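You operate a simulated robot arm through the tools that you are given. There is no shell and no other tool. Be economical: measure what you need, move in short steps, check, and stop when the job is done.

You are at the controls of a simulated robot arm. One attempt, no reset.

## Task
Run a basin of water in the thermometer's green band.
Fine: window-side basin, stopper down, the water covers the thermometer, both handles off, the other tap never on; reach in only once it is mixed, and lay the thermometer on the tray.

Only the result counts: the job must be done as asked and must still hold three seconds after the hand-in. Knocking over, shifting, dropping, spilling or breaking anything else fails it. Lids that push on must go on centred and level and be pressed home; caps that screw on are set level and turned clockwise until they are tight.

## Robot
A 6-joint arm with a two-finger parallel gripper, fixed in place. Base frame: the origin is at the foot of the arm, x ahead of it, y to its left, z up; the work surface is at about z = 880. Readings come in mm, degrees, newtons and seconds.
With the tool pointing down near the work surface it reaches from about 360 to 820 mm from the base axis. Its first joint turns from -166.0 to 166.0 degrees. Payload 3.91 kg.
The tool frame sits at the grasp point between the pads (the TCP): z along the fingers, y along the line on which they close. The tips reach 30 mm beyond it. Largest opening 110 mm; finger width 20, thickness 10; the body of the gripper, 48 by 112 mm, starts 55 mm behind the TCP.
Orientation is that of the tool frame in the base frame, as [roll, pitch, yaw] about the fixed x, y, z axes, in that order (R = Rz(yaw) Ry(pitch) Rx(roll)). With the fingers straight down and closing along the base's y, the tool's x points along the base's -x, its y along +y and its z along -z.

## Interface
- The arm moves only by the tool move_arm. Its argument "moves" is text: rows parted by semicolons, each of 7 numbers parted by spaces: the shift along the tool's x, y, z in units of 30 mm (1.0 is 30 mm), then the turn, a rotation vector about the tool's x, y, z in units of 4 degrees (1.0 is 4 degrees), then the finger opening in mm, from 0 to 110. In form: tx ty tz rx ry rz claw; .... A call has 1 to 10 rows; each row shifts and turns the commanded pose from where the row before left it, along the tool's axes as they then stand. A call with a number of a shift or a turn outside -1 to 1 is refused whole. A row lasts 0.2 s, in which the tool goes at most 50 mm and 8.6 degrees; a call with a longer step from one row to the next is refused whole, and so is a gripper value outside its range. Where a pose cannot be reached the arm comes as near as it can. A force on the tool above 40 N (or 10 N above the force at the start of the call, whichever is more), or a blocked arm, ends the call early, and 0.2 s more pass. Each finger travels about 45 mm/s and halts on what it meets, pressing with about 43 N; the grip force reading is that of the motor and also rises with nothing between the fingers. The clock runs only during rows and for 0.2 s after the last one: add rows that do not move to give the fingers time. The reply holds the time, the measured pose of the TCP, the force on the tool along the base axes, the opening and the grip force, in the units named above and with some noise, with the torque about the TCP (base axes, N m) and any sound that the robot's microphone picked up, and new pictures: "views" is both (left out), scene, wrist or none.
- Cameras (640 x 400 px; columns grow to the right, rows downward): "scene" is fixed at [220.4, -499.9, 1615]; the picture's right is [0.68, -0.73, 0.00], its down [-0.62, -0.58, -0.54] and it looks along [0.39, 0.37, -0.84] (base axes); focal length 287 px, centre (320, 200). "wrist" rides on the gripper at [77, 7, -114] in the tool frame; the picture's right is [-0.09, 1.00, 0.00], its down [-0.80, -0.07, -0.59] and it looks along [-0.59, -0.05, 0.80] (tool axes); focal length 270 px, centre (320, 200). There is no depth. A picture from a camera that has moved, and an enlarged one, comes with that camera's place and axes in the base frame and with its lens.
- raise_lower(by): slides the trunk up (or, below 0, down) by that many mm; the arm rides with it, the base frame stays. It gives what a move gives, with no picture.
- zoom(camera, box): a new picture of the part [left, top, right, bottom] of that camera's present view, enlarged. No time passes.
- hand_in(): hands the job in; it is judged then, once.

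Go step by step. Nothing tells you positions but the pictures and the camera data: compare them with the known pose of the tool, close in by small moves and look again before you grip or let go. The budget is 120 turns and 200 pictures, counting those below and the enlarged ones. Unless the task says otherwise, let go and move clear before handing in, and close with one line.

The tools are called after "Call:" as name(argument=value, ...) on one line, values as JSON. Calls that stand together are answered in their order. move_arm: Moves the arm, as the interface text tells. Its arguments: {"type":"object","properties":{"moves":{"type":"string"},"views":{"type":"string","enum":["both","scene","wrist","none"]}},"required":["moves"]} The other tools are called the same way: raise_lower (by) slides the trunk up or down; zoom (camera, box) takes an enlarged picture of a part of a camera's view; hand_in () hands the job in.

At the start:

```text
time_s: 0.0
tool_pos: [393.1, 122.1, 1176.2]
tcp_rot: [180.0, 0.0, -180.0]
force: [-0.3, 0.1, 0.7]
moment: [-0.01, 0.01, -0.03]
width: 110.0
grasp_force: 0.1
trunk travel left (down, up): [-575.0, 35.0]
```

scene: 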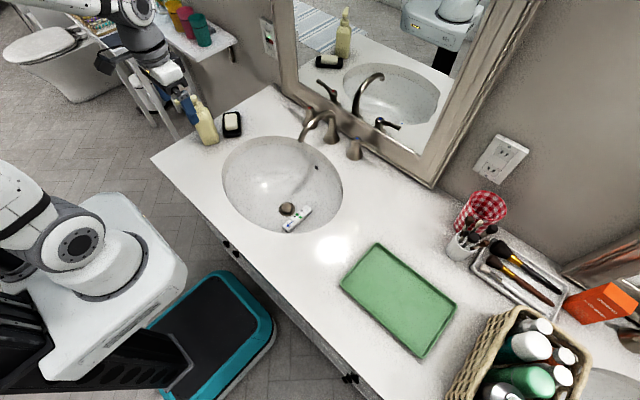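
wrist: 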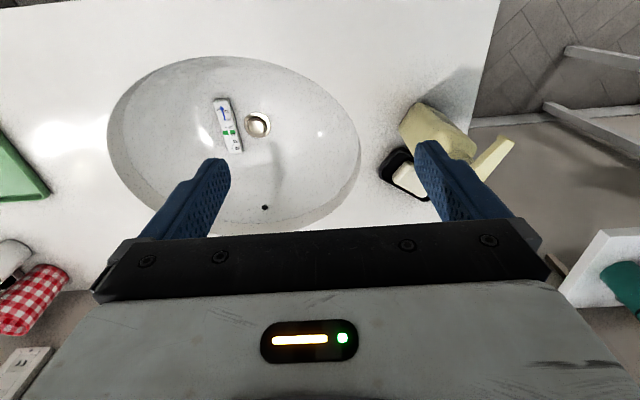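

I see one basin with a faucet and two handles, a thermometer in it and a green tray; perhaps a second basin at lower right. I'll look closer first.

Call:
zoom(camera="scene", box=[200, 60, 400, 240])

Call:
zoom(camera="scene", box=[440, 180, 640, 400])

Call:
zoom(camera="wrist", box=[180, 80, 300, 220])

Call:
zoom(camera="scene", box=[270, 0, 500, 170])

```text
2.22 times, centred on (300, 150) of scene
camera zoom: at [220.4, -499.9, 1615.0], right [0.68, -0.73, 0.0], down [-0.62, -0.58, -0.54], along [0.39, 0.37, -0.84], focal length 638 px, centre (364, 311)
```

zoom: 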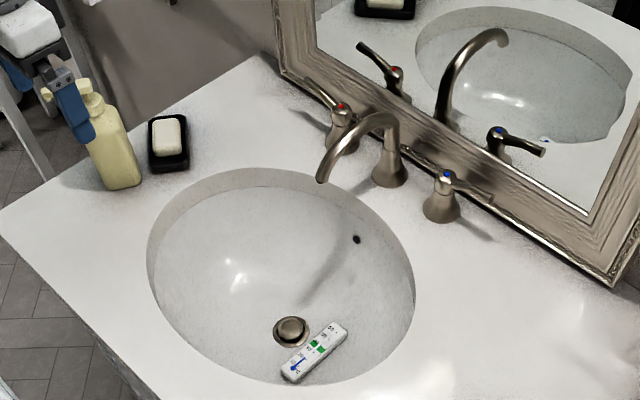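

```text
1.82 times, centred on (540, 290) of scene
camera zoom: at [220.4, -499.9, 1615.0], right [0.68, -0.73, 0.0], down [-0.62, -0.58, -0.54], along [0.39, 0.37, -0.84], focal length 522 px, centre (-80, 36)
```

zoom: 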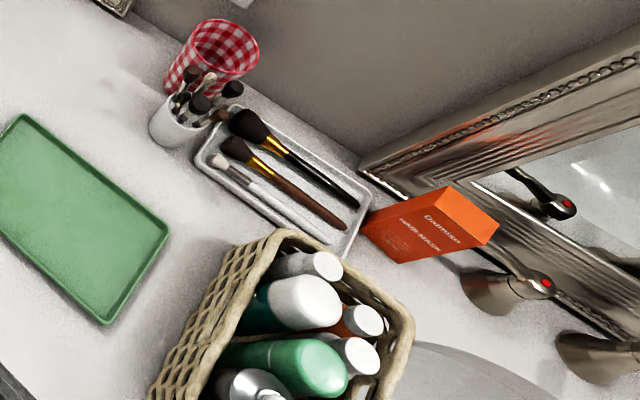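

```text
2.86 times, centred on (240, 150) of wrist
camera zoom: at [317.9, 128.7, 1290.8], right [0.09, 1.0, 0.0], down [0.8, -0.07, 0.59], along [0.59, -0.05, -0.8], focal length 772 px, centre (549, 343)
```

zoom: 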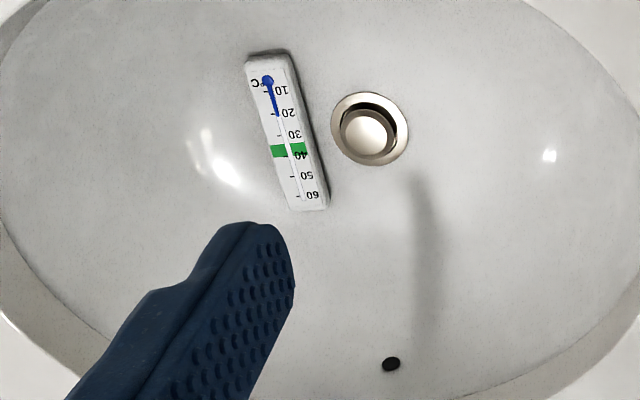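

```text
2.35 times, centred on (385, 85) of scene
camera zoom: at [220.4, -499.9, 1615.0], right [0.68, -0.73, 0.0], down [-0.62, -0.58, -0.54], along [0.39, 0.37, -0.84], focal length 675 px, centre (167, 471)
```

zoom: 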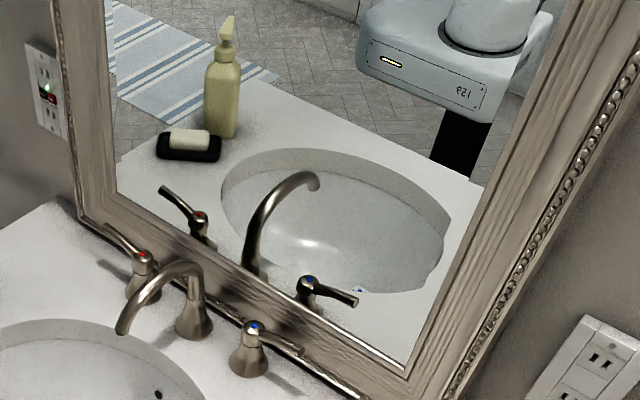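

The reachable basin is the one with the thermometer; hot (red) lever at about (780,80→156), cold (blue) at about (780,-131→-214), stopper near (533,-34,~700). I'll move over the basin for a closer look at the stopper and thermometer.

Call:
move_arm(moves="0 -1 0 0 0 0 110; 0 -1 0 0 0 0 60; 0 -1 0 0 0 0 20; 0 -1 0 0 0 0 0; 0 -1 0 0 0 0 0; 0 0 0 0 0 0 0")

Call:
zoom(camera="wrist", box=[220, 50, 420, 190])

```text
time_s: 1.4
tool_pos: [393.7, -29.2, 1178.5]
tcp_rot: [180.0, 0.0, 179.9]
force: [0.6, -0.6, -0.6]
moment: [0.03, -0.02, -0.03]
width: 5.7
grasp_force: 0.1
trunk travel left (down, up): [-575.0, 35.0]
camera wrist: at [317.7, -22.0, 1291.4], right [0.09, 1.0, 0.0], down [0.8, -0.07, 0.59], along [0.59, -0.05, -0.8], focal length 270 px, centre (320, 200)
```

scene: 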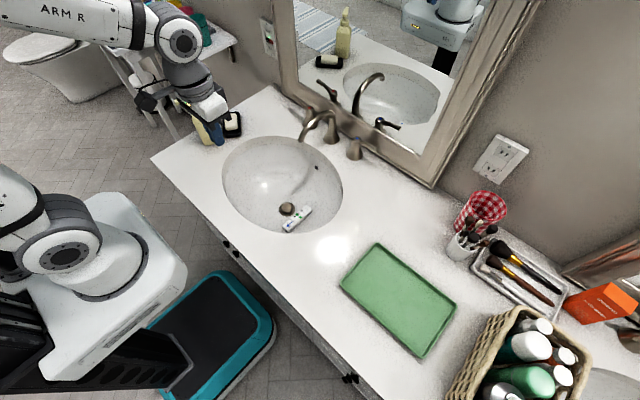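
wrist: 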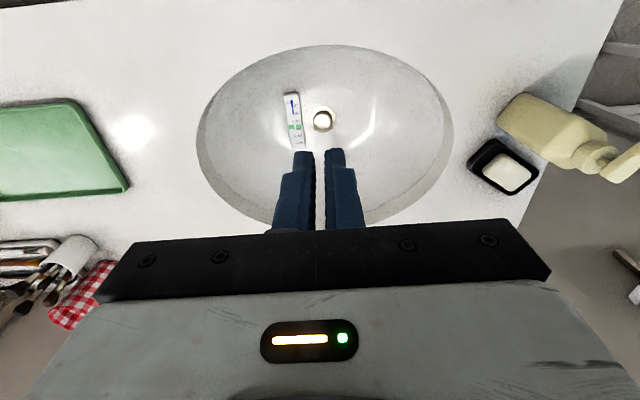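

```text
2.86 times, centred on (320, 120) of wrist
camera zoom: at [317.7, -22.0, 1291.4], right [0.09, 1.0, 0.0], down [0.8, -0.07, 0.59], along [0.59, -0.05, -0.8], focal length 772 px, centre (320, 429)
```

zoom: 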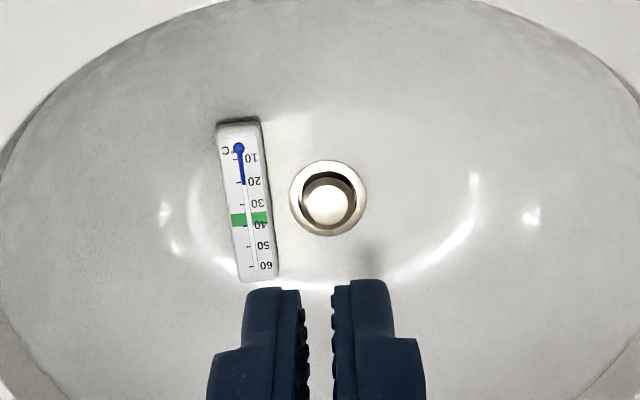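

The stopper stands raised, at about (537,-34), top z≈700. I'll move above it with closed fingers.

Call:
move_arm(moves="-0.95 -0.15 1 0 0 0 0; -0.95 0 1 0 0 0 0; -0.95 0 1 0 0 0 0; -0.95 0 1 0 0 0 0; -0.95 0 1 0 0 0 0; 0 0 1 0 0 0 0; 0 0 1 0 0 0 0; 0 0 1 0 0 0 0; 0 0 1 0 0 0 0; 0 0 1 0 0 0 0")

Call:
zoom(camera="scene", box=[220, 100, 400, 240])

```text
time_s: 3.6
tool_pos: [538.1, -31.3, 876.7]
tcp_rot: [-180.0, -0.1, -179.9]
force: [0.2, -0.7, -0.2]
moment: [0.01, 0.0, -0.01]
width: 0.2
grasp_force: 37.5
trunk travel left (down, up): [-575.0, 35.0]
camera wrist: at [461.4, -25.2, 990.2], right [0.09, 1.0, 0.0], down [0.8, -0.07, 0.59], along [0.59, -0.05, -0.8], focal length 270 px, centre (320, 200)
```

scene: 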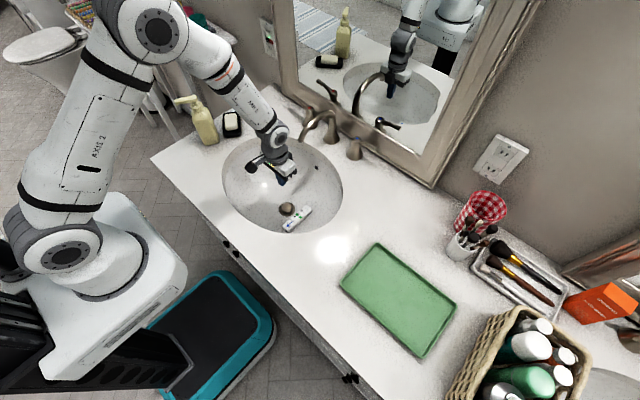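
wrist: 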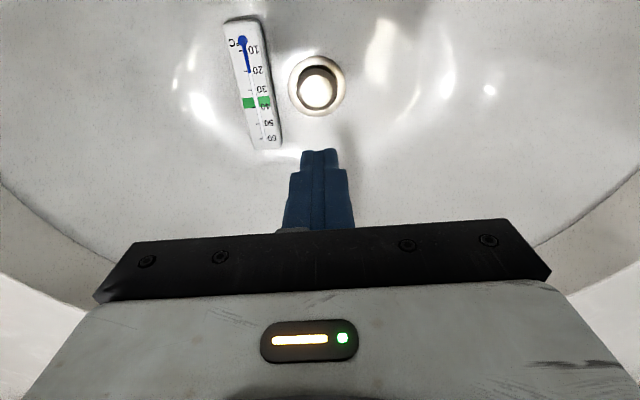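

```text
2.86 times, centred on (310, 170) of scene
camera zoom: at [220.4, -499.9, 1615.0], right [0.68, -0.73, 0.0], down [-0.62, -0.58, -0.54], along [0.39, 0.37, -0.84], focal length 820 px, centre (349, 286)
```

zoom: 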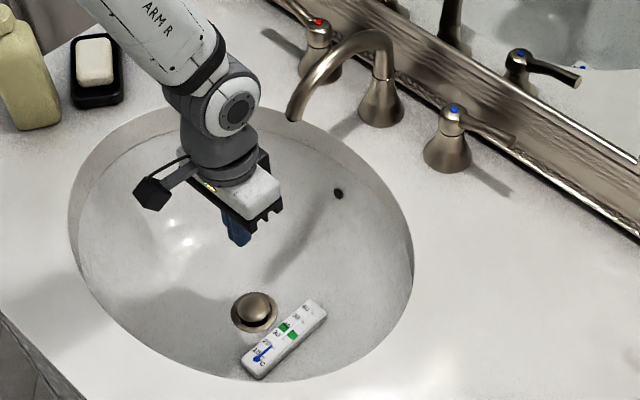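

Alignment with the stopper holds (537,-33). Going down and pressing gently.

Call:
move_arm(moves="0.03 -0.06 1 0 0 0 0; 0 0 1 0 0 0 0; 0 0 1 0 0 0 0; 0 0 1 0 0 0 0; 0 0 0.4 0 0 0 0; 0 0 0.15 0 0 0 0; 0 0 0.15 0 0 0 0; 0 0 0.15 0 0 0 0; 0 0 0.15 0 0 0 0")

```text
time_s: 5.6
tool_pos: [534.8, -35.3, 726.4]
tcp_rot: [180.0, 0.1, 179.9]
force: [0.3, -1.3, 6.0]
moment: [-0.05, 0.07, -0.01]
width: 0.0
grasp_force: 37.8
trunk travel left (down, up): [-575.0, 35.0]
camera wrist: at [459.4, -27.7, 841.1], right [0.09, 1.0, 0.0], down [0.8, -0.07, 0.59], along [0.59, -0.05, -0.8], focal length 270 px, centre (320, 200)
```

scene: 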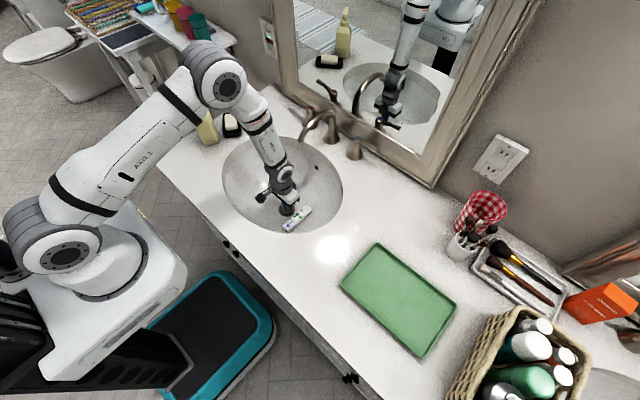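
wrist: 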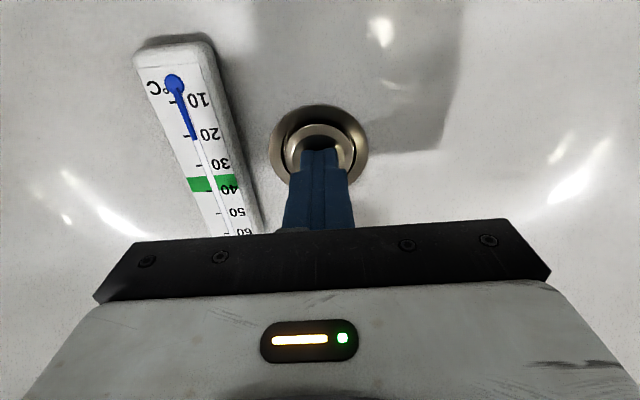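

Touching the stopper with 6 N. Pressing further.

Call:
move_arm(moves="0 0 0.1 0 0 0 0; 0 0 0.1 0 0 0 0; 0 0 0.1 0 0 0 0; 0 0 0.1 0 0 0 0; 0 0 0.1 0 0 0 0; 0 0 0.1 0 0 0 0; 0 0 0.1 0 0 0 0", views="wrist")

```text
time_s: 6.3
tool_pos: [535.3, -33.9, 723.5]
tcp_rot: [180.0, 0.3, -180.0]
force: [-9.4, 1.1, 32.5]
moment: [0.02, 0.4, -0.14]
width: 0.1
grasp_force: 37.4
trunk travel left (down, up): [-575.0, 35.0]
stopped in row 3: the force on the tool passed its limit at 44 N (the readings are from after the stop); the commanded pose is now the measured one
camera wrist: at [458.8, -27.7, 837.4], right [0.09, 1.0, 0.0], down [0.8, -0.07, 0.6], along [0.6, -0.05, -0.8], focal length 270 px, centre (320, 200)
```

wrist: 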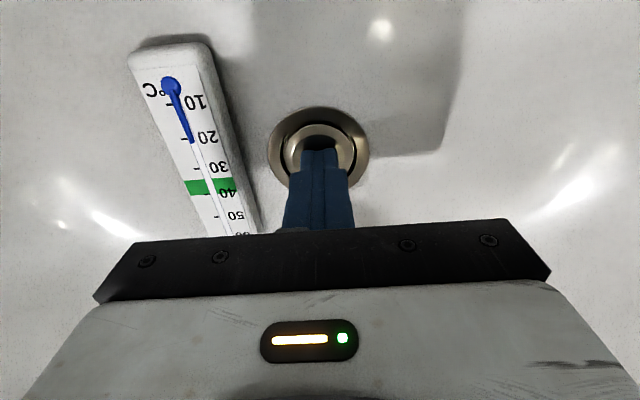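

Hit a hard stop at 44 N; lifting to check whether the stopper went down.

Call:
move_arm(moves="0 0 -0.5 0 0 0 0; 0 0 -1 0 0 0 0; 0.5 0 -1 0 0 0 0; 1 0 -1 0 0 0 0", views="none")

Call:
zoom(camera="wrist", box=[220, 40, 420, 180])

Call:
zoom(camera="scene", box=[260, 180, 340, 240])

```text
time_s: 7.3
tool_pos: [490.4, -33.7, 827.0]
tcp_rot: [-180.0, 0.1, 180.0]
force: [0.6, 0.4, 0.3]
moment: [-0.02, -0.03, 0.0]
width: 0.1
grasp_force: 37.6
trunk travel left (down, up): [-575.0, 35.0]
```

```text
2.86 times, centred on (320, 110) of wrist
camera zoom: at [414.8, -27.5, 940.5], right [0.09, 1.0, 0.0], down [0.8, -0.07, 0.6], along [0.59, -0.05, -0.8], focal length 772 px, centre (320, 457)
```

zoom: 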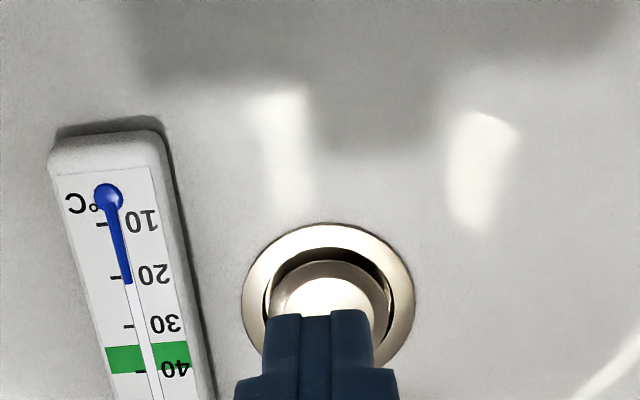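

```text
6.67 times, centred on (300, 210) of scene
camera zoom: at [220.4, -499.9, 1615.0], right [0.68, -0.73, 0.0], down [-0.62, -0.58, -0.54], along [0.39, 0.37, -0.84], focal length 1912 px, centre (453, 133)
```

zoom: 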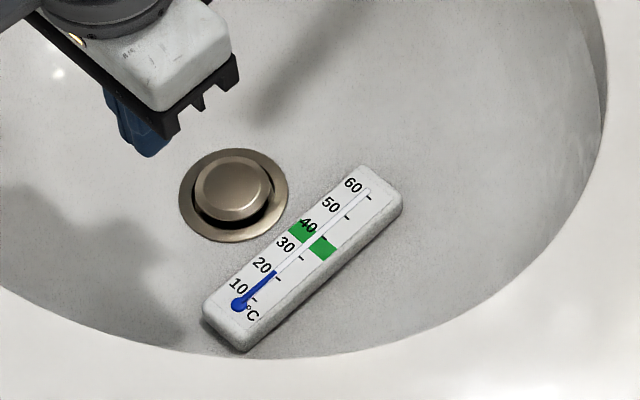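

The stopper still looks somewhat raised; I'll back up so that it's fully visible in the wrist camera.

Call:
move_arm(moves="1 0 -0.3 0 0 0 0; 1 0 -0.3 0 0 0 0; 0.5 0 0 0 0 0 0", views="none")

Call:
zoom(camera="wrist", box=[280, 90, 380, 160])

Call:
zoom(camera="scene", box=[272, 195, 302, 220])

```text
time_s: 8.2
tool_pos: [416.4, -35.2, 844.5]
tcp_rot: [180.0, 0.2, -179.9]
force: [0.2, -0.1, 0.5]
moment: [0.03, 0.01, -0.03]
width: 0.0
grasp_force: 37.6
trunk travel left (down, up): [-575.0, 35.0]
```

```text
5.71 times, centred on (330, 125) of wrist
camera zoom: at [339.9, -28.7, 957.8], right [0.09, 1.0, 0.0], down [0.8, -0.07, 0.6], along [0.59, -0.05, -0.8], focal length 1544 px, centre (263, 629)
```

zoom: 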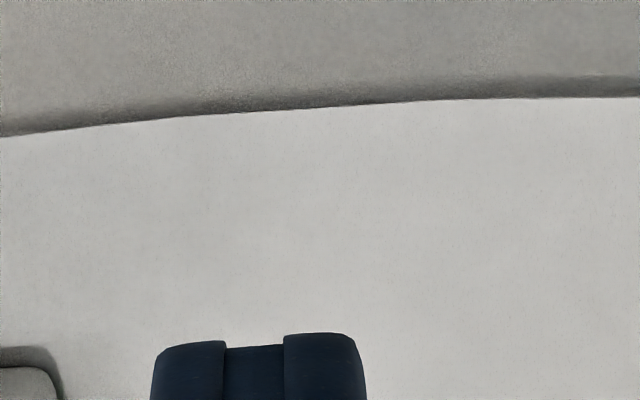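

```text
16.00 times, centred on (287, 208) of scene
camera zoom: at [220.4, -499.9, 1615.0], right [0.68, -0.73, 0.0], down [-0.62, -0.58, -0.54], along [0.39, 0.37, -0.84], focal length 4590 px, centre (848, 80)
```

zoom: 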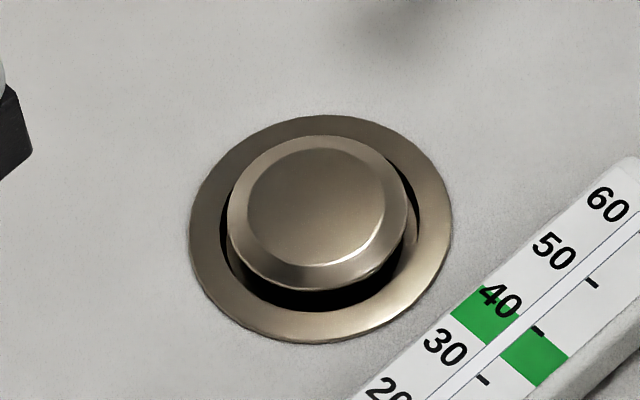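

The plug now sits visibly lower in its flange (flange visible all round), against a hard stop, so I take it as down. Next, the handles: a close look at both.

Call:
zoom(camera="scene", box=[290, 70, 410, 170])

Call:
move_arm(moves="0 0 -1 0 0 0 0; 0 0 -1 0 0 0 0; 0 0 -1 0 0 0 0; 0 0 -1 0 0 0 0; -1 0 -1 0 0 0 0; -1 0 -1 0 0 0 0; -1 0 -1 0 0 0 0; -1 0 -1 0 0 0 0")

```text
4.00 times, centred on (350, 120) of scene
camera zoom: at [220.4, -499.9, 1615.0], right [0.68, -0.73, 0.0], down [-0.62, -0.58, -0.54], along [0.39, 0.37, -0.84], focal length 1148 px, centre (200, 520)
```

zoom: 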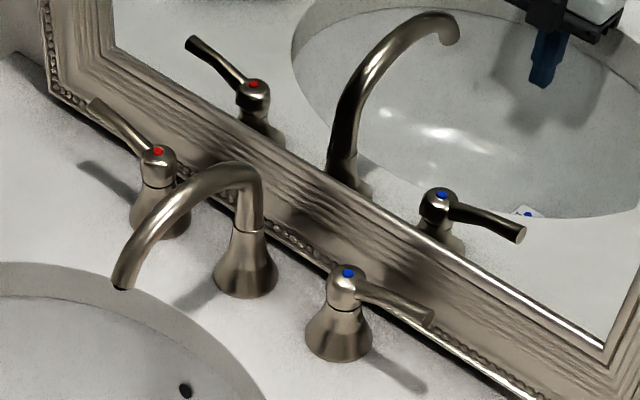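

```text
time_s: 9.9
tool_pos: [536.9, -35.1, 1083.0]
tcp_rot: [-180.0, 0.2, -180.0]
force: [-0.3, 0.1, 0.5]
moment: [0.0, 0.02, -0.05]
width: 0.0
grasp_force: 38.1
trunk travel left (down, up): [-575.0, 35.0]
camera wrist: at [460.4, -28.2, 1197.5], right [0.09, 1.0, 0.0], down [0.8, -0.07, 0.6], along [0.59, -0.05, -0.8], focal length 270 px, centre (320, 200)
```

scene: 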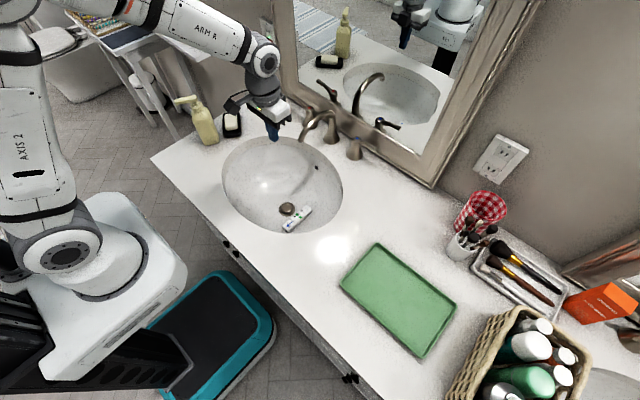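
wrist: 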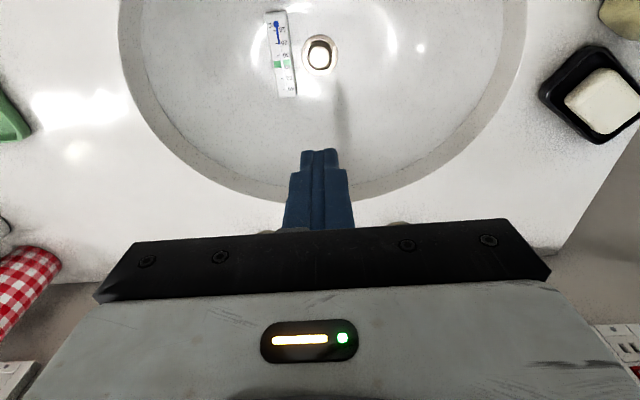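

Levers: hot hub (783,83), tip (783,163,957); cold hub (783,-130), tip (785,-210,953); spout between them. I'll turn the tool so fingers point forward-down ~60°, closing above/behind the lever.

Call:
move_arm(moves="0 0 0 -0.556 -0.556 0.963 40; 0 0 0 -0.556 -0.556 0.963 40; 0 0 0 -0.556 -0.556 0.963 40; 0 0 0 -0.556 -0.556 0.963 40; 0 0 0 -0.556 -0.556 0.963 40; 0 0 0 -0.556 -0.556 0.963 40; 0 0 0 -0.556 -0.556 0.963 40; 0 0 0 -0.556 -0.556 0.963 40; 0 0 0 -0.556 -0.556 0.963 40; 0 0 0 -0.556 -0.556 0.963 40", views="scene")

```text
time_s: 12.2
tool_pos: [536.1, -33.8, 1083.3]
tcp_rot: [151.4, 12.9, 137.2]
force: [1.4, 0.2, 0.4]
moment: [0.01, 0.0, 0.0]
width: 40.2
grasp_force: 0.1
trunk travel left (down, up): [-575.0, 35.0]
```

scene: 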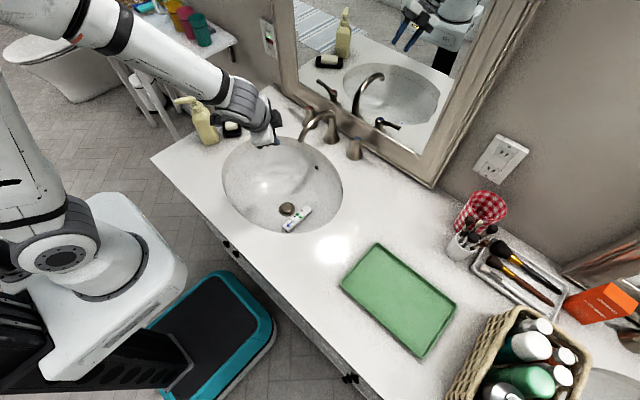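

Turning is going as planned; finishing it.

Call:
move_arm(moves="0 0 0 -0.556 -0.556 0.963 40; 0 0 0 -0.556 -0.556 0.963 40; 0 0 0 -0.556 -0.556 0.963 40; 0 0 0 -0.556 -0.556 0.963 40; 0 0 0 -0.556 -0.556 0.963 40; 0 0 0 -0.556 -0.556 0.963 40; 0 0 0 -0.556 -0.556 0.963 40; 0 0 0 -0.556 -0.556 0.963 40; 0 0 0 -0.556 -0.556 0.963 40; 0 0 0 -0.556 -0.556 0.963 40", views="none")

Call:
move_arm(moves="0 0 0 -0.556 -0.556 0.963 40; 0 0 0 0 0 0 40")

```text
time_s: 14.3
tool_pos: [536.0, -35.3, 1085.0]
tcp_rot: [122.3, 2.0, 94.3]
force: [-0.2, -0.2, 0.0]
moment: [-0.01, 0.0, -0.02]
width: 39.9
grasp_force: 0.0
trunk travel left (down, up): [-575.0, 35.0]
```

```text
time_s: 14.9
tool_pos: [533.2, -55.3, 1088.3]
tcp_rot: [120.0, -0.3, 90.7]
force: [0.9, -0.6, 0.1]
moment: [0.01, 0.02, 0.0]
width: 39.8
grasp_force: 0.1
out of reach, approached as far as the arm can: row 1
trunk travel left (down, up): [-575.0, 35.0]
camera wrist: at [438.4, 19.8, 1152.5], right [0.5, -0.09, 0.86], down [-0.54, -0.81, 0.23], along [0.68, -0.58, -0.45], focal length 270 px, centre (320, 200)
```

scene: 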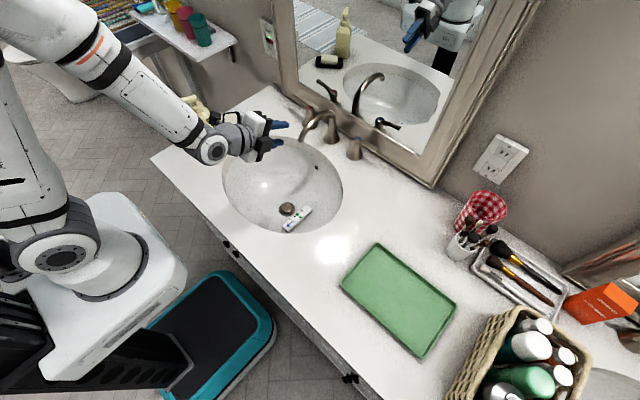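
wrist: 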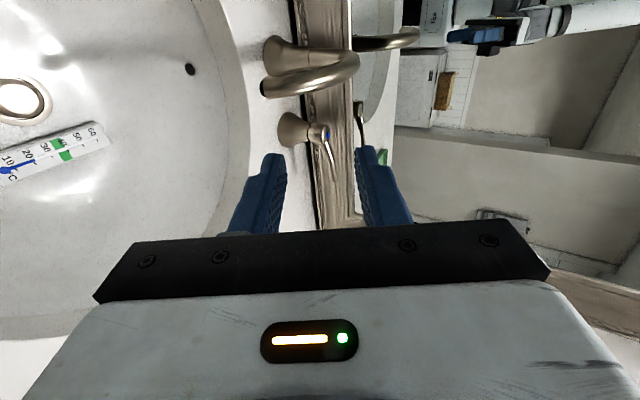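

Fingers now point forward, 30° below horizontal. I move to a stand-off in front of the hot lever.

Call:
move_arm(moves="0.65 0.025 0.7 0 0 0 40; 0.65 0.025 0.7 0 0 0 40; 0.65 0.025 0.7 0 0 0 40; 0.65 0.025 0.7 0 0 0 40; 0.65 0.025 0.7 0 0 0 40; 0.65 0.025 0.7 0 0 0 40; 0.65 0.025 0.7 0 0 0 40; 0.65 0.025 0.7 0 0 0 40; 0.65 0.025 0.7 0 0 0 40; 0.65 0.025 0.7 0 0 0 40")

Call:
zoom(camera="scene", box=[270, 60, 410, 170])

```text
time_s: 17.1
tool_pos: [724.6, -61.5, 1043.8]
tcp_rot: [120.4, -0.5, 91.1]
force: [0.2, -0.2, 0.8]
moment: [-0.01, 0.02, -0.03]
width: 40.2
grasp_force: 0.1
out of reach, approached as far as the arm can: row 1, 2, 3, 4, 5, 6, 7, 8, 9, 10
trunk travel left (down, up): [-575.0, 35.0]
camera wrist: at [627.5, 12.6, 1107.4], right [0.5, -0.09, 0.86], down [-0.53, -0.81, 0.23], along [0.68, -0.57, -0.46], focal length 270 px, centre (320, 200)
```

scene: 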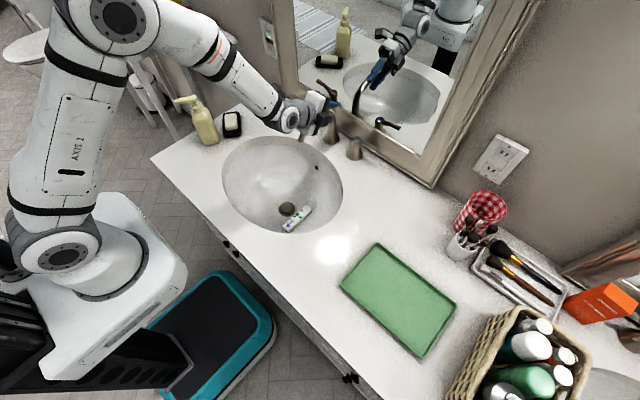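
wrist: 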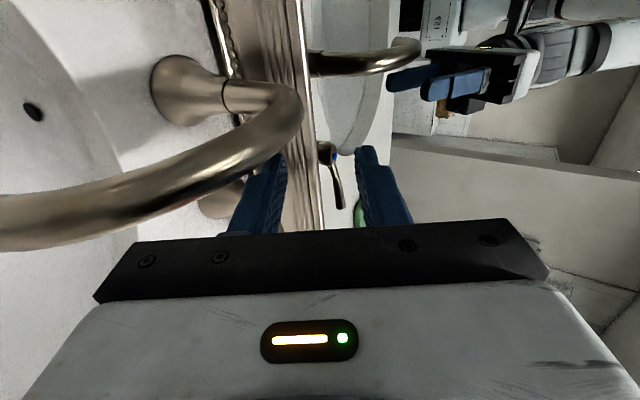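

```text
3.64 times, centred on (340, 115) of scene
camera zoom: at [220.4, -499.9, 1615.0], right [0.68, -0.73, 0.0], down [-0.62, -0.58, -0.54], along [0.39, 0.37, -0.84], focal length 1043 px, centre (247, 509)
```

zoom: 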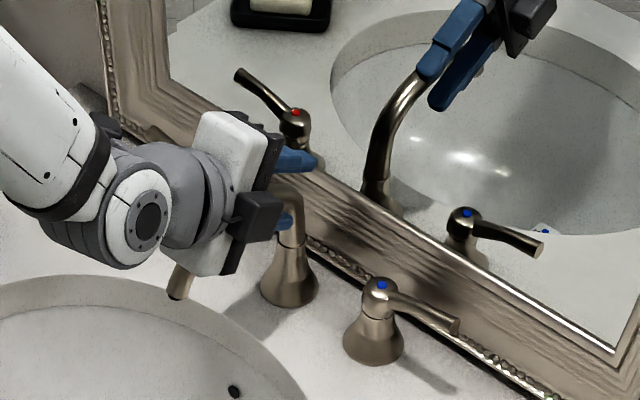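

That orientation can't go to +y (wrist limit) and the arm came close to the spout; I retrace exactly backwards, and will use this orientation for the cold lever only.

Call:
move_arm(moves="-0.65 -0.025 -0.7 0 0 0 40; -0.65 -0.025 -0.7 0 0 0 40; -0.65 -0.025 -0.7 0 0 0 40; -0.65 -0.025 -0.7 0 0 0 40; -0.65 -0.025 -0.7 0 0 0 40; -0.65 -0.025 -0.7 0 0 0 40; -0.65 -0.025 -0.7 0 0 0 40; -0.65 -0.025 -0.7 0 0 0 40; -0.65 -0.025 -0.7 0 0 0 40; -0.65 -0.025 -0.7 0 0 0 40", views="none")

```text
time_s: 19.4
tool_pos: [535.5, -256.6, 1142.9]
tcp_rot: [119.9, 0.0, 90.1]
force: [-0.4, 0.3, -0.4]
moment: [0.01, 0.0, -0.04]
width: 40.0
grasp_force: 0.0
trunk travel left (down, up): [-575.0, 35.0]
```

The commanded pose follows the measured one, good: now at (535,-257,1143). I'll run cold first: moving to a stand-off in front of the cold lever.

Call:
move_arm(moves="0.254 -0.162 0.912 0 0 0 40; 0.254 -0.162 0.912 0 0 0 40; 0.254 -0.162 0.912 0 0 0 40; 0.254 -0.162 0.912 0 0 0 40; 0.254 -0.162 0.912 0 0 0 40; 0.254 -0.162 0.912 0 0 0 40; 0.254 -0.162 0.912 0 0 0 40; 0.254 -0.162 0.912 0 0 0 40; 0.254 -0.162 0.912 0 0 0 40; 0 0 0 0 0 0 40")

Call:
zoom(camera="scene", box=[310, 80, 430, 180])

```text
time_s: 21.6
tool_pos: [730.7, -188.5, 981.7]
tcp_rot: [119.8, 0.1, 90.1]
force: [-0.1, 0.0, -1.0]
moment: [-0.01, 0.02, 0.02]
width: 40.2
grasp_force: 0.0
trunk travel left (down, up): [-575.0, 35.0]
camera wrist: at [633.9, -110.9, 1043.4], right [0.5, -0.09, 0.86], down [-0.55, -0.8, 0.24], along [0.67, -0.59, -0.45], focal length 270 px, centre (320, 200)
```

scene: 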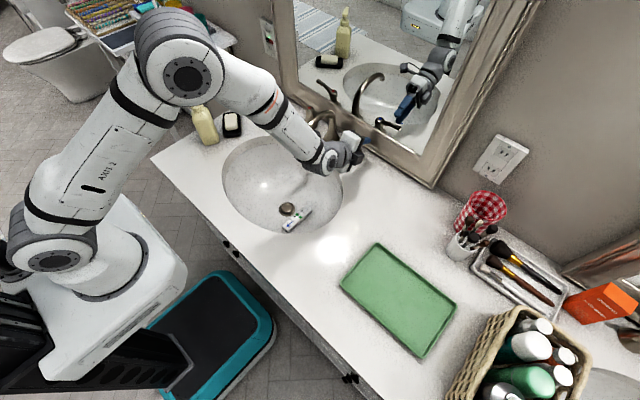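
wrist: 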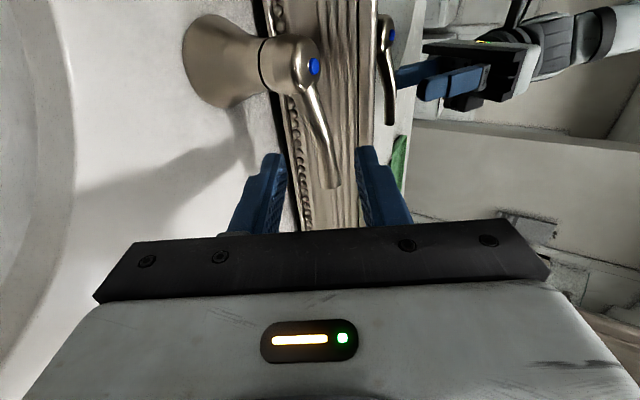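

```text
4.00 times, centred on (370, 130) of scene
camera zoom: at [220.4, -499.9, 1615.0], right [0.68, -0.73, 0.0], down [-0.62, -0.58, -0.54], along [0.39, 0.37, -0.84], focal length 1148 px, centre (120, 480)
```

zoom: 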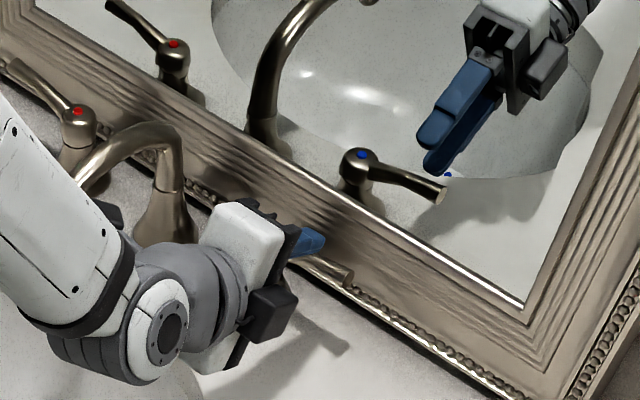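

The lever lies nicely between the fingers. I narrow the opening and advance 42 mm.

Call:
move_arm(moves="0 0 0.3 0 0 0 28; 0 0 0.3 0 0 0 28; 0 0 0.3 0 0 0 28; 0 0 0.3 0 0 0 28; 0 0 0.2 0 0 0 28; 0 0 0 0 0 0 28", views="wrist")

Call:
zoom(camera="scene", box=[320, 90, 420, 170])

```text
time_s: 22.9
tool_pos: [764.8, -187.3, 960.4]
tcp_rot: [120.0, 0.0, 90.0]
force: [-0.7, -0.9, 0.4]
moment: [-0.01, 0.04, 0.0]
width: 28.0
grasp_force: 0.1
trunk travel left (down, up): [-575.0, 35.0]
camera wrist: at [670.9, -111.0, 1022.5], right [0.5, -0.09, 0.86], down [-0.55, -0.8, 0.24], along [0.67, -0.59, -0.45], focal length 270 px, centre (320, 200)
```

wrist: 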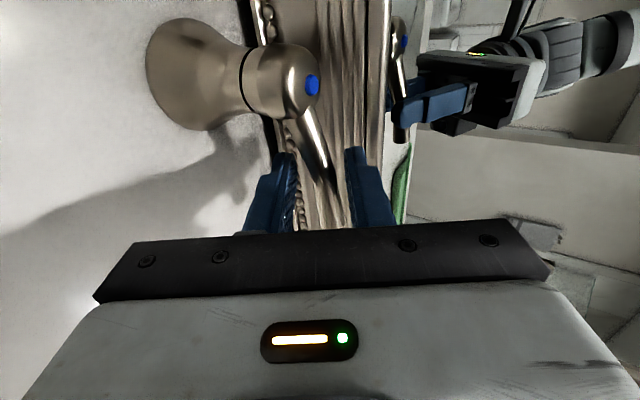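

```text
5.00 times, centred on (370, 130) of scene
camera zoom: at [220.4, -499.9, 1615.0], right [0.68, -0.73, 0.0], down [-0.62, -0.58, -0.54], along [0.39, 0.37, -0.84], focal length 1434 px, centre (70, 550)
```

zoom: 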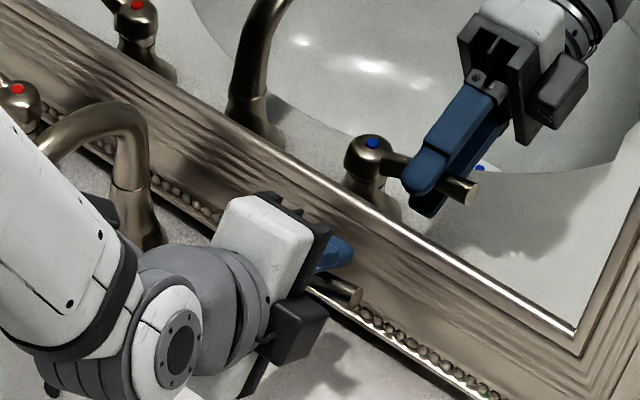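

The mirror shows the lever between the fingers. Closing.

Call:
move_arm(moves="0 0 0 0 0 0 18; 0 0 0 0 0 0 12; 0 0 0 0 0 0 8; 0 0 0 0 0 0 8; 0 0 0 0 0 0 8", views="wrist")

```text
time_s: 24.1
tool_pos: [765.1, -186.1, 958.6]
tcp_rot: [120.0, 0.2, 90.1]
force: [-5.0, -0.8, -6.1]
moment: [-1.1, 0.11, 0.18]
width: 17.9
grasp_force: 44.9
trunk travel left (down, up): [-575.0, 35.0]
camera wrist: at [670.6, -111.1, 1021.8], right [0.5, -0.09, 0.86], down [-0.55, -0.8, 0.24], along [0.67, -0.59, -0.45], focal length 270 px, centre (320, 200)
```

wrist: 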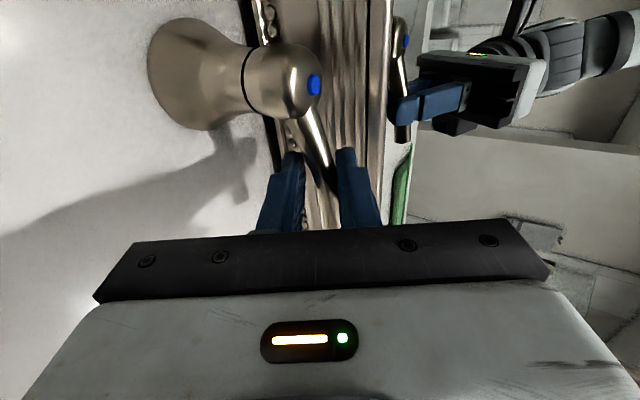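

Gripped (18 mm). Pulling the lever toward me a little and watching the force.

Call:
move_arm(moves="0 -0.083 -0.144 0 0 0 8; 0 -0.083 -0.144 0 0 0 8; 0.03 -0.083 -0.144 0 0 0 8", views="both")

Call:
zoom(camera="scene", box=[270, 90, 410, 240])

```text
time_s: 24.9
tool_pos: [753.9, -186.3, 961.1]
tcp_rot: [120.0, 0.0, 90.0]
force: [13.8, 1.5, 0.2]
moment: [-1.35, 0.02, -0.58]
width: 15.6
grasp_force: 45.5
trunk travel left (down, up): [-575.0, 35.0]
camera wrist: at [658.1, -110.0, 1023.0], right [0.5, -0.09, 0.86], down [-0.55, -0.8, 0.24], along [0.67, -0.59, -0.44], focal length 270 px, centre (320, 200)
```

scene: 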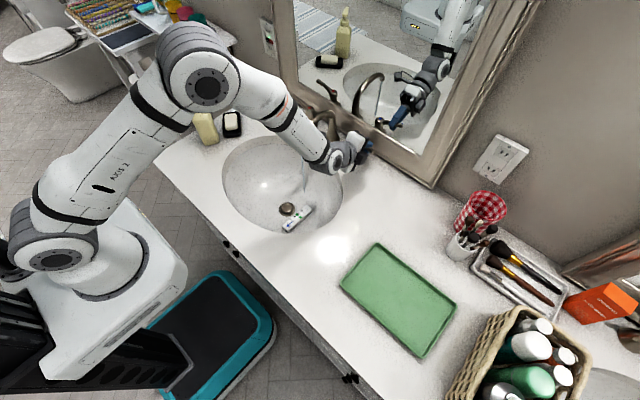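
wrist: 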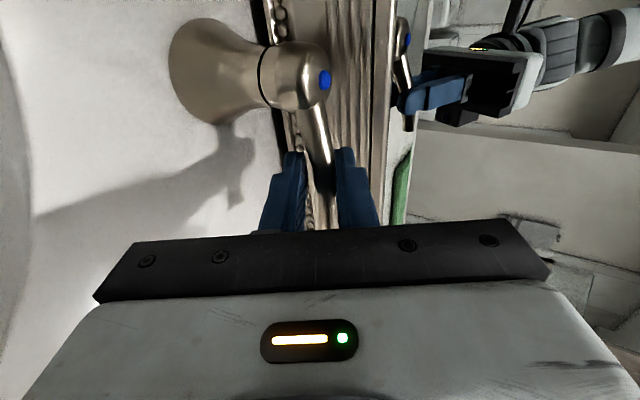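

```text
2.67 times, centred on (340, 165) of scene
camera zoom: at [220.4, -499.9, 1615.0], right [0.68, -0.73, 0.0], down [-0.62, -0.58, -0.54], along [0.39, 0.37, -0.84], focal length 765 px, centre (267, 293)
```

zoom: 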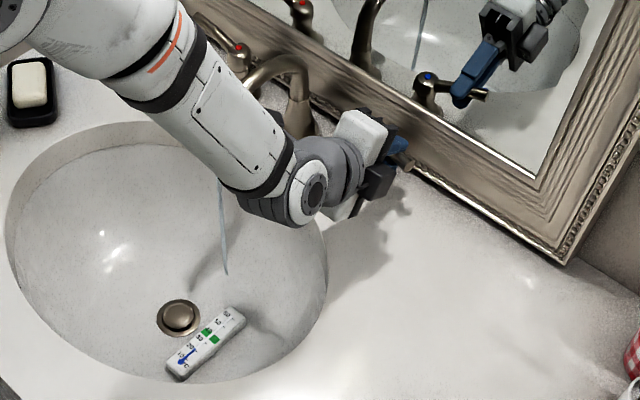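

Water is running in a thin stream. I open a bit further and wait to judge the fill rate.

Call:
move_arm(moves="0.04 -0.083 -0.144 0 0 0 8; 0.05 -0.083 -0.144 0 0 0 8; 0 0 0 0 0 0 8; 0 0 0 0 0 0 8; 0 0 0 0 0 0 8; 0 0 0 0 0 0 8; 0 0 0 0 0 0 8; 0 0 0 0 0 0 8; 0 0 0 0 0 0 8; 0 0 0 0 0 0 8", views="none")

Call:
zoom(camera="scene", box=[220, 90, 410, 240])

```text
time_s: 27.1
tool_pos: [743.0, -184.6, 961.5]
tcp_rot: [119.6, 0.2, 90.1]
force: [22.1, 0.5, 21.3]
moment: [-0.76, -0.41, -0.97]
width: 14.0
grasp_force: 45.3
trunk travel left (down, up): [-575.0, 35.0]
```

```text
2.67 times, centred on (315, 165) of scene
camera zoom: at [220.4, -499.9, 1615.0], right [0.68, -0.73, 0.0], down [-0.62, -0.58, -0.54], along [0.39, 0.37, -0.84], focal length 765 px, centre (333, 293)
```

zoom: 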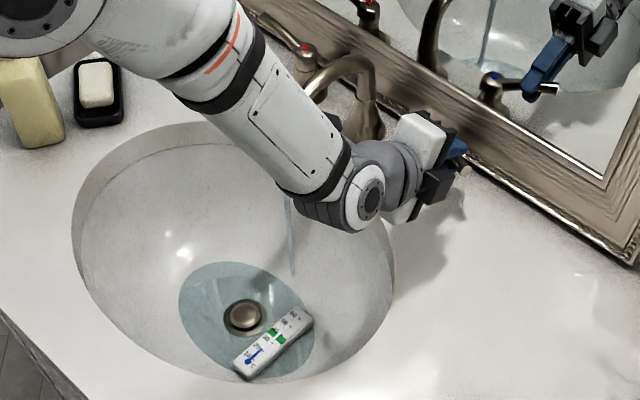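

The pool is rising quickly and about to cover the thermometer. I wait about a second, then push the lever back to off.

Call:
move_arm(moves="0 0 0 0 0 0 8; 0 0 0 0 0 0 8; 0 0 0 0 0 0 8; -0.05 0.083 0.144 0 0 0 8; -0.04 0.083 0.144 0 0 0 8; -0.03 0.083 0.144 0 0 0 8; 0 0.083 0.144 0 0 0 8; 0 0.083 0.144 0 0 0 8", views="none")

Call:
zoom(camera="scene", box=[220, 90, 410, 240])

```text
time_s: 28.9
tool_pos: [761.4, -189.2, 956.7]
tcp_rot: [120.4, 0.1, 89.9]
force: [-29.3, -3.8, -4.3]
moment: [-0.41, 0.5, 1.32]
width: 15.7
grasp_force: 45.0
trunk travel left (down, up): [-575.0, 35.0]
```

```text
2.67 times, centred on (315, 165) of scene
camera zoom: at [220.4, -499.9, 1615.0], right [0.68, -0.73, 0.0], down [-0.62, -0.58, -0.54], along [0.39, 0.37, -0.84], focal length 765 px, centre (333, 293)
```

zoom: 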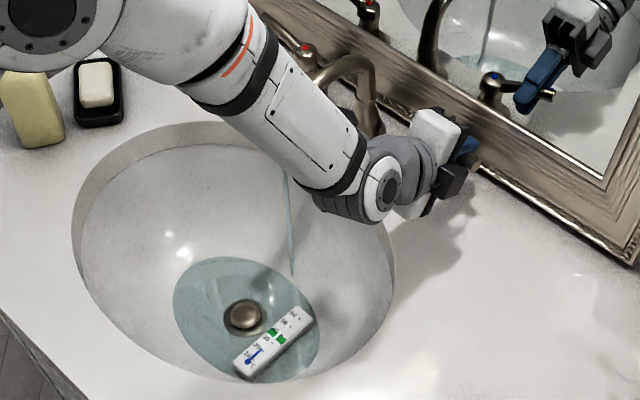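

Still a stream; pushing the lever further back.

Call:
move_arm(moves="0 0.05 0.087 0 0 0 8; 0 0.05 0.087 0 0 0 8; 0 0.05 0.087 0 0 0 8; 0 0.05 0.087 0 0 0 8", views="none")

Call:
zoom(camera="scene", box=[220, 90, 410, 240])

```text
time_s: 29.6
tool_pos: [767.1, -189.3, 955.7]
tcp_rot: [120.8, 0.1, 89.9]
force: [-9.1, -4.0, 2.1]
moment: [-1.2, 0.26, 0.37]
width: 16.6
grasp_force: 45.0
trunk travel left (down, up): [-575.0, 35.0]
stopped in row 3: the force on the tool passed its limit at 40 N (the readings are from after the stop); the commanded pose is now the measured one
```

```text
2.67 times, centred on (315, 165) of scene
camera zoom: at [220.4, -499.9, 1615.0], right [0.68, -0.73, 0.0], down [-0.62, -0.58, -0.54], along [0.39, 0.37, -0.84], focal length 765 px, centre (333, 293)
```

zoom: 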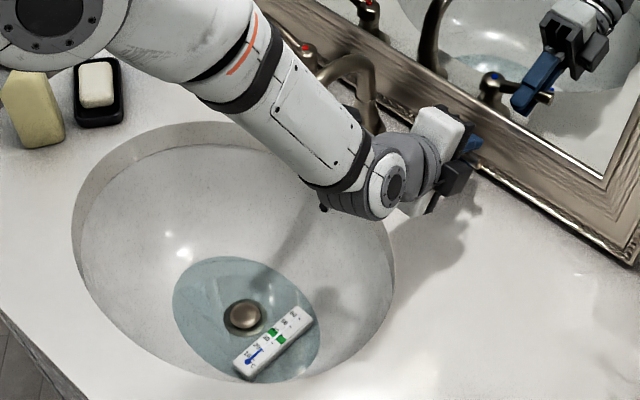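

The stream has stopped. A small extra nudge to seat the lever, then release and back off.

Call:
move_arm(moves="0 0.05 0.087 0 0 0 8; 0 0.05 0.087 0 0 0 8; 0 0.05 0.087 0 0 0 8; 0 0 0 0 0 0 8", views="none")

Call:
move_arm(moves="0 0 0 0 0 0 28; 0 0 0 0 0 0 28; 0 0 -0.3 0 0 0 28; 0 0 -0.6 0 0 0 28; 0 0 -0.7 0 0 0 28; 0 0 -1 0 0 0 28; 0 0 -1 0 0 0 28; 0 0 -1 0 0 0 28; 0 0 -1 0 0 0 28; 0 0 -1 0 0 0 28", views="wrist")

Call:
zoom(camera="scene", box=[290, 70, 410, 170])

Call:
zoom(camera="scene", box=[260, 180, 340, 240])

```text
time_s: 30.6
tool_pos: [773.8, -189.9, 954.0]
tcp_rot: [120.8, 0.0, 89.9]
force: [-30.9, -6.1, -10.4]
moment: [-0.32, 0.38, 1.47]
width: 17.7
grasp_force: 45.0
trunk travel left (down, up): [-575.0, 35.0]
```

```text
time_s: 32.8
tool_pos: [605.3, -187.6, 1055.8]
tcp_rot: [120.6, 0.0, 90.0]
force: [-0.4, 0.3, -0.5]
moment: [0.0, -0.02, 0.0]
width: 28.1
grasp_force: 0.1
trunk travel left (down, up): [-575.0, 35.0]
camera wrist: at [511.8, -111.2, 1119.7], right [0.51, -0.09, 0.86], down [-0.55, -0.8, 0.24], along [0.67, -0.59, -0.45], focal length 270 px, centre (320, 200)
```

wrist: 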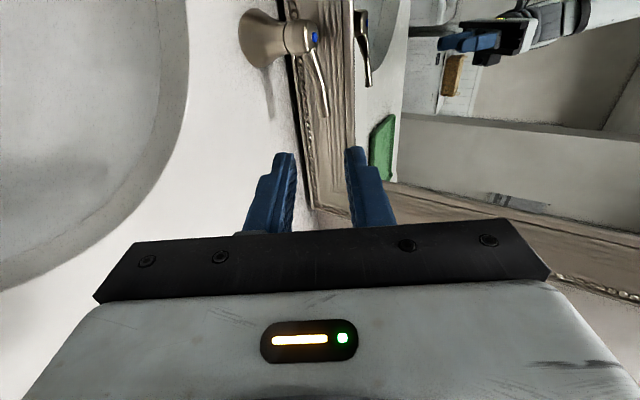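

```text
4.00 times, centred on (350, 120) of scene
camera zoom: at [220.4, -499.9, 1615.0], right [0.68, -0.73, 0.0], down [-0.62, -0.58, -0.54], along [0.39, 0.37, -0.84], focal length 1148 px, centre (200, 520)
```

zoom: 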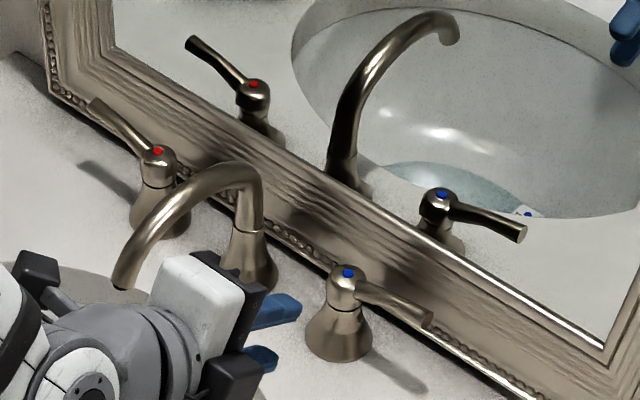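

```text
6.67 times, centred on (300, 210) of scene
camera zoom: at [220.4, -499.9, 1615.0], right [0.68, -0.73, 0.0], down [-0.62, -0.58, -0.54], along [0.39, 0.37, -0.84], focal length 1912 px, centre (453, 133)
```

zoom: 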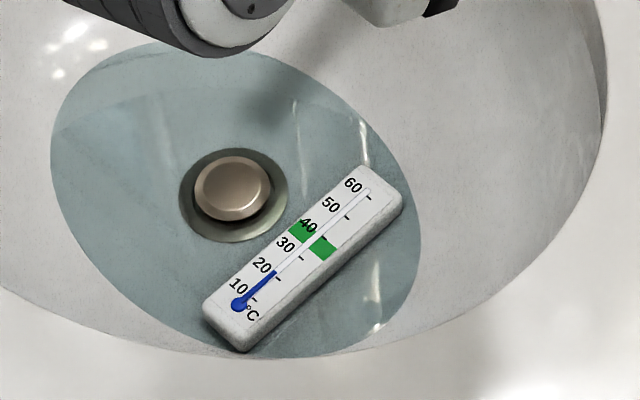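

Cold lever is back to its original position, and the water holds. Now roll the gripper 180° about its finger axis (for the hot side) while backing off.

Call:
move_arm(moves="0 0 -0.25 0 0 -1 40; 0 0 -0.25 0 0 -1 40; 0 0 -0.25 0 0 -1 40; 0 0 -0.25 0 0 -1 40; 0 0 -0.25 0 0 -1 40; 0 0 -0.25 0 0 -1 40; 0 0 -0.25 0 0 -1 40; 0 0 -0.25 0 0 -1 40; 0 0 -0.25 0 0 -1 40; 0 0 -0.25 0 0 -1 40", views="none")

Call:
move_arm(moves="0 0 0 0 0 -1 40; 0 0 0 0 0 -1 40; 0 0 0 0 0 -1 40; 0 0 0 0 0 -1 40; 0 0 0 0 0 -1 40; 0 0 0 0 0 -1 40; 0 0 0 0 0 -1 40; 0 0 0 0 0 -1 40; 0 0 0 0 0 -1 40; 0 0 0 0 0 -1 40", views="scene")

```text
time_s: 35.0
tool_pos: [540.9, -187.3, 1095.8]
tcp_rot: [127.7, 33.6, 113.1]
force: [-0.2, 0.5, 0.5]
moment: [-0.01, 0.01, 0.02]
width: 40.1
grasp_force: 0.1
trunk travel left (down, up): [-575.0, 35.0]
```

```text
time_s: 37.2
tool_pos: [542.5, -188.1, 1094.4]
tcp_rot: [163.7, 58.0, 160.9]
force: [0.1, 0.6, 0.0]
moment: [-0.02, 0.02, 0.0]
width: 40.0
grasp_force: 0.1
trunk travel left (down, up): [-575.0, 35.0]
```

scene: 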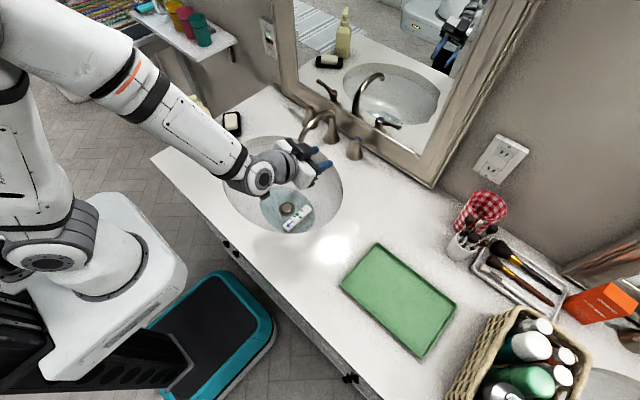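

Fine so far; continuing the roll.

Call:
move_arm(moves="0 0 0 0 0 -1 40; 0 0 0 0 0 -1 40; 0 0 0 0 0 -1 40; 0 0 0 0 0 -1 40; 0 0 0 0 0 -1 40; 0 0 0 0 0 -1 40; 0 0 0 0 0 -1 40; 0 0 0 0 0 -1 40; 0 0 0 0 0 -1 40; 0 0 0 0 0 -1 40", views="none")

Call:
move_arm(moves="0 0 0 0 0 -1 40; 0 0 0 0 0 -1 40; 0 0 0 0 0 -1 40; 0 0 0 0 0 -1 40; 0 0 0 0 0 -1 40; 0 0 0 0 0 -1 40; 0 0 0 0 0 -1 40; 0 0 0 0 0 -1 40; 0 0 0 0 0 -1 40; 0 0 0 0 0 -1 40", views="none")

Call:
move_arm(moves="0 0 0 0 0 -1 40; 0 0 0 0 0 -1 40; 0 0 0 0 0 -1 40; 0 0 0 0 0 -1 40; 0 0 0 0 0 -1 40", views="scene")

```text
time_s: 39.4
tool_pos: [549.6, -214.7, 1148.7]
tcp_rot: [-140.4, 48.2, -131.8]
force: [-0.7, 0.2, -0.4]
moment: [0.03, 0.0, 0.0]
width: 39.9
grasp_force: 0.1
out of reach, approached as far as the arm can: row 7, 8, 9, 10
trunk travel left (down, up): [-575.0, 35.0]
```

```text
time_s: 41.6
tool_pos: [569.6, -243.3, 1270.1]
tcp_rot: [-122.6, 17.1, -100.7]
force: [0.2, -0.5, 0.5]
moment: [0.01, -0.03, -0.02]
width: 39.8
grasp_force: 0.1
out of reach, approached as far as the arm can: row 1, 2, 3, 4, 5, 6, 7, 8, 9, 10
trunk travel left (down, up): [-575.0, 35.0]
```

```text
time_s: 42.8
tool_pos: [587.1, -236.6, 1333.0]
tcp_rot: [-121.2, 0.1, -90.1]
force: [0.0, -0.3, -0.8]
moment: [0.03, -0.04, 0.02]
width: 40.1
grasp_force: 0.0
out of reach, approached as far as the arm can: row 1, 2, 3, 4, 5
trunk travel left (down, up): [-575.0, 35.0]
```

scene: 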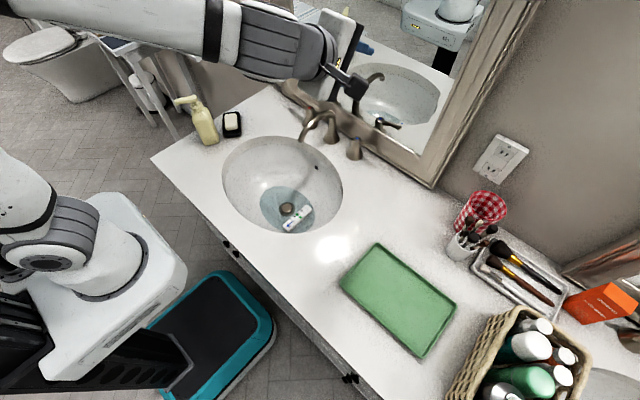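

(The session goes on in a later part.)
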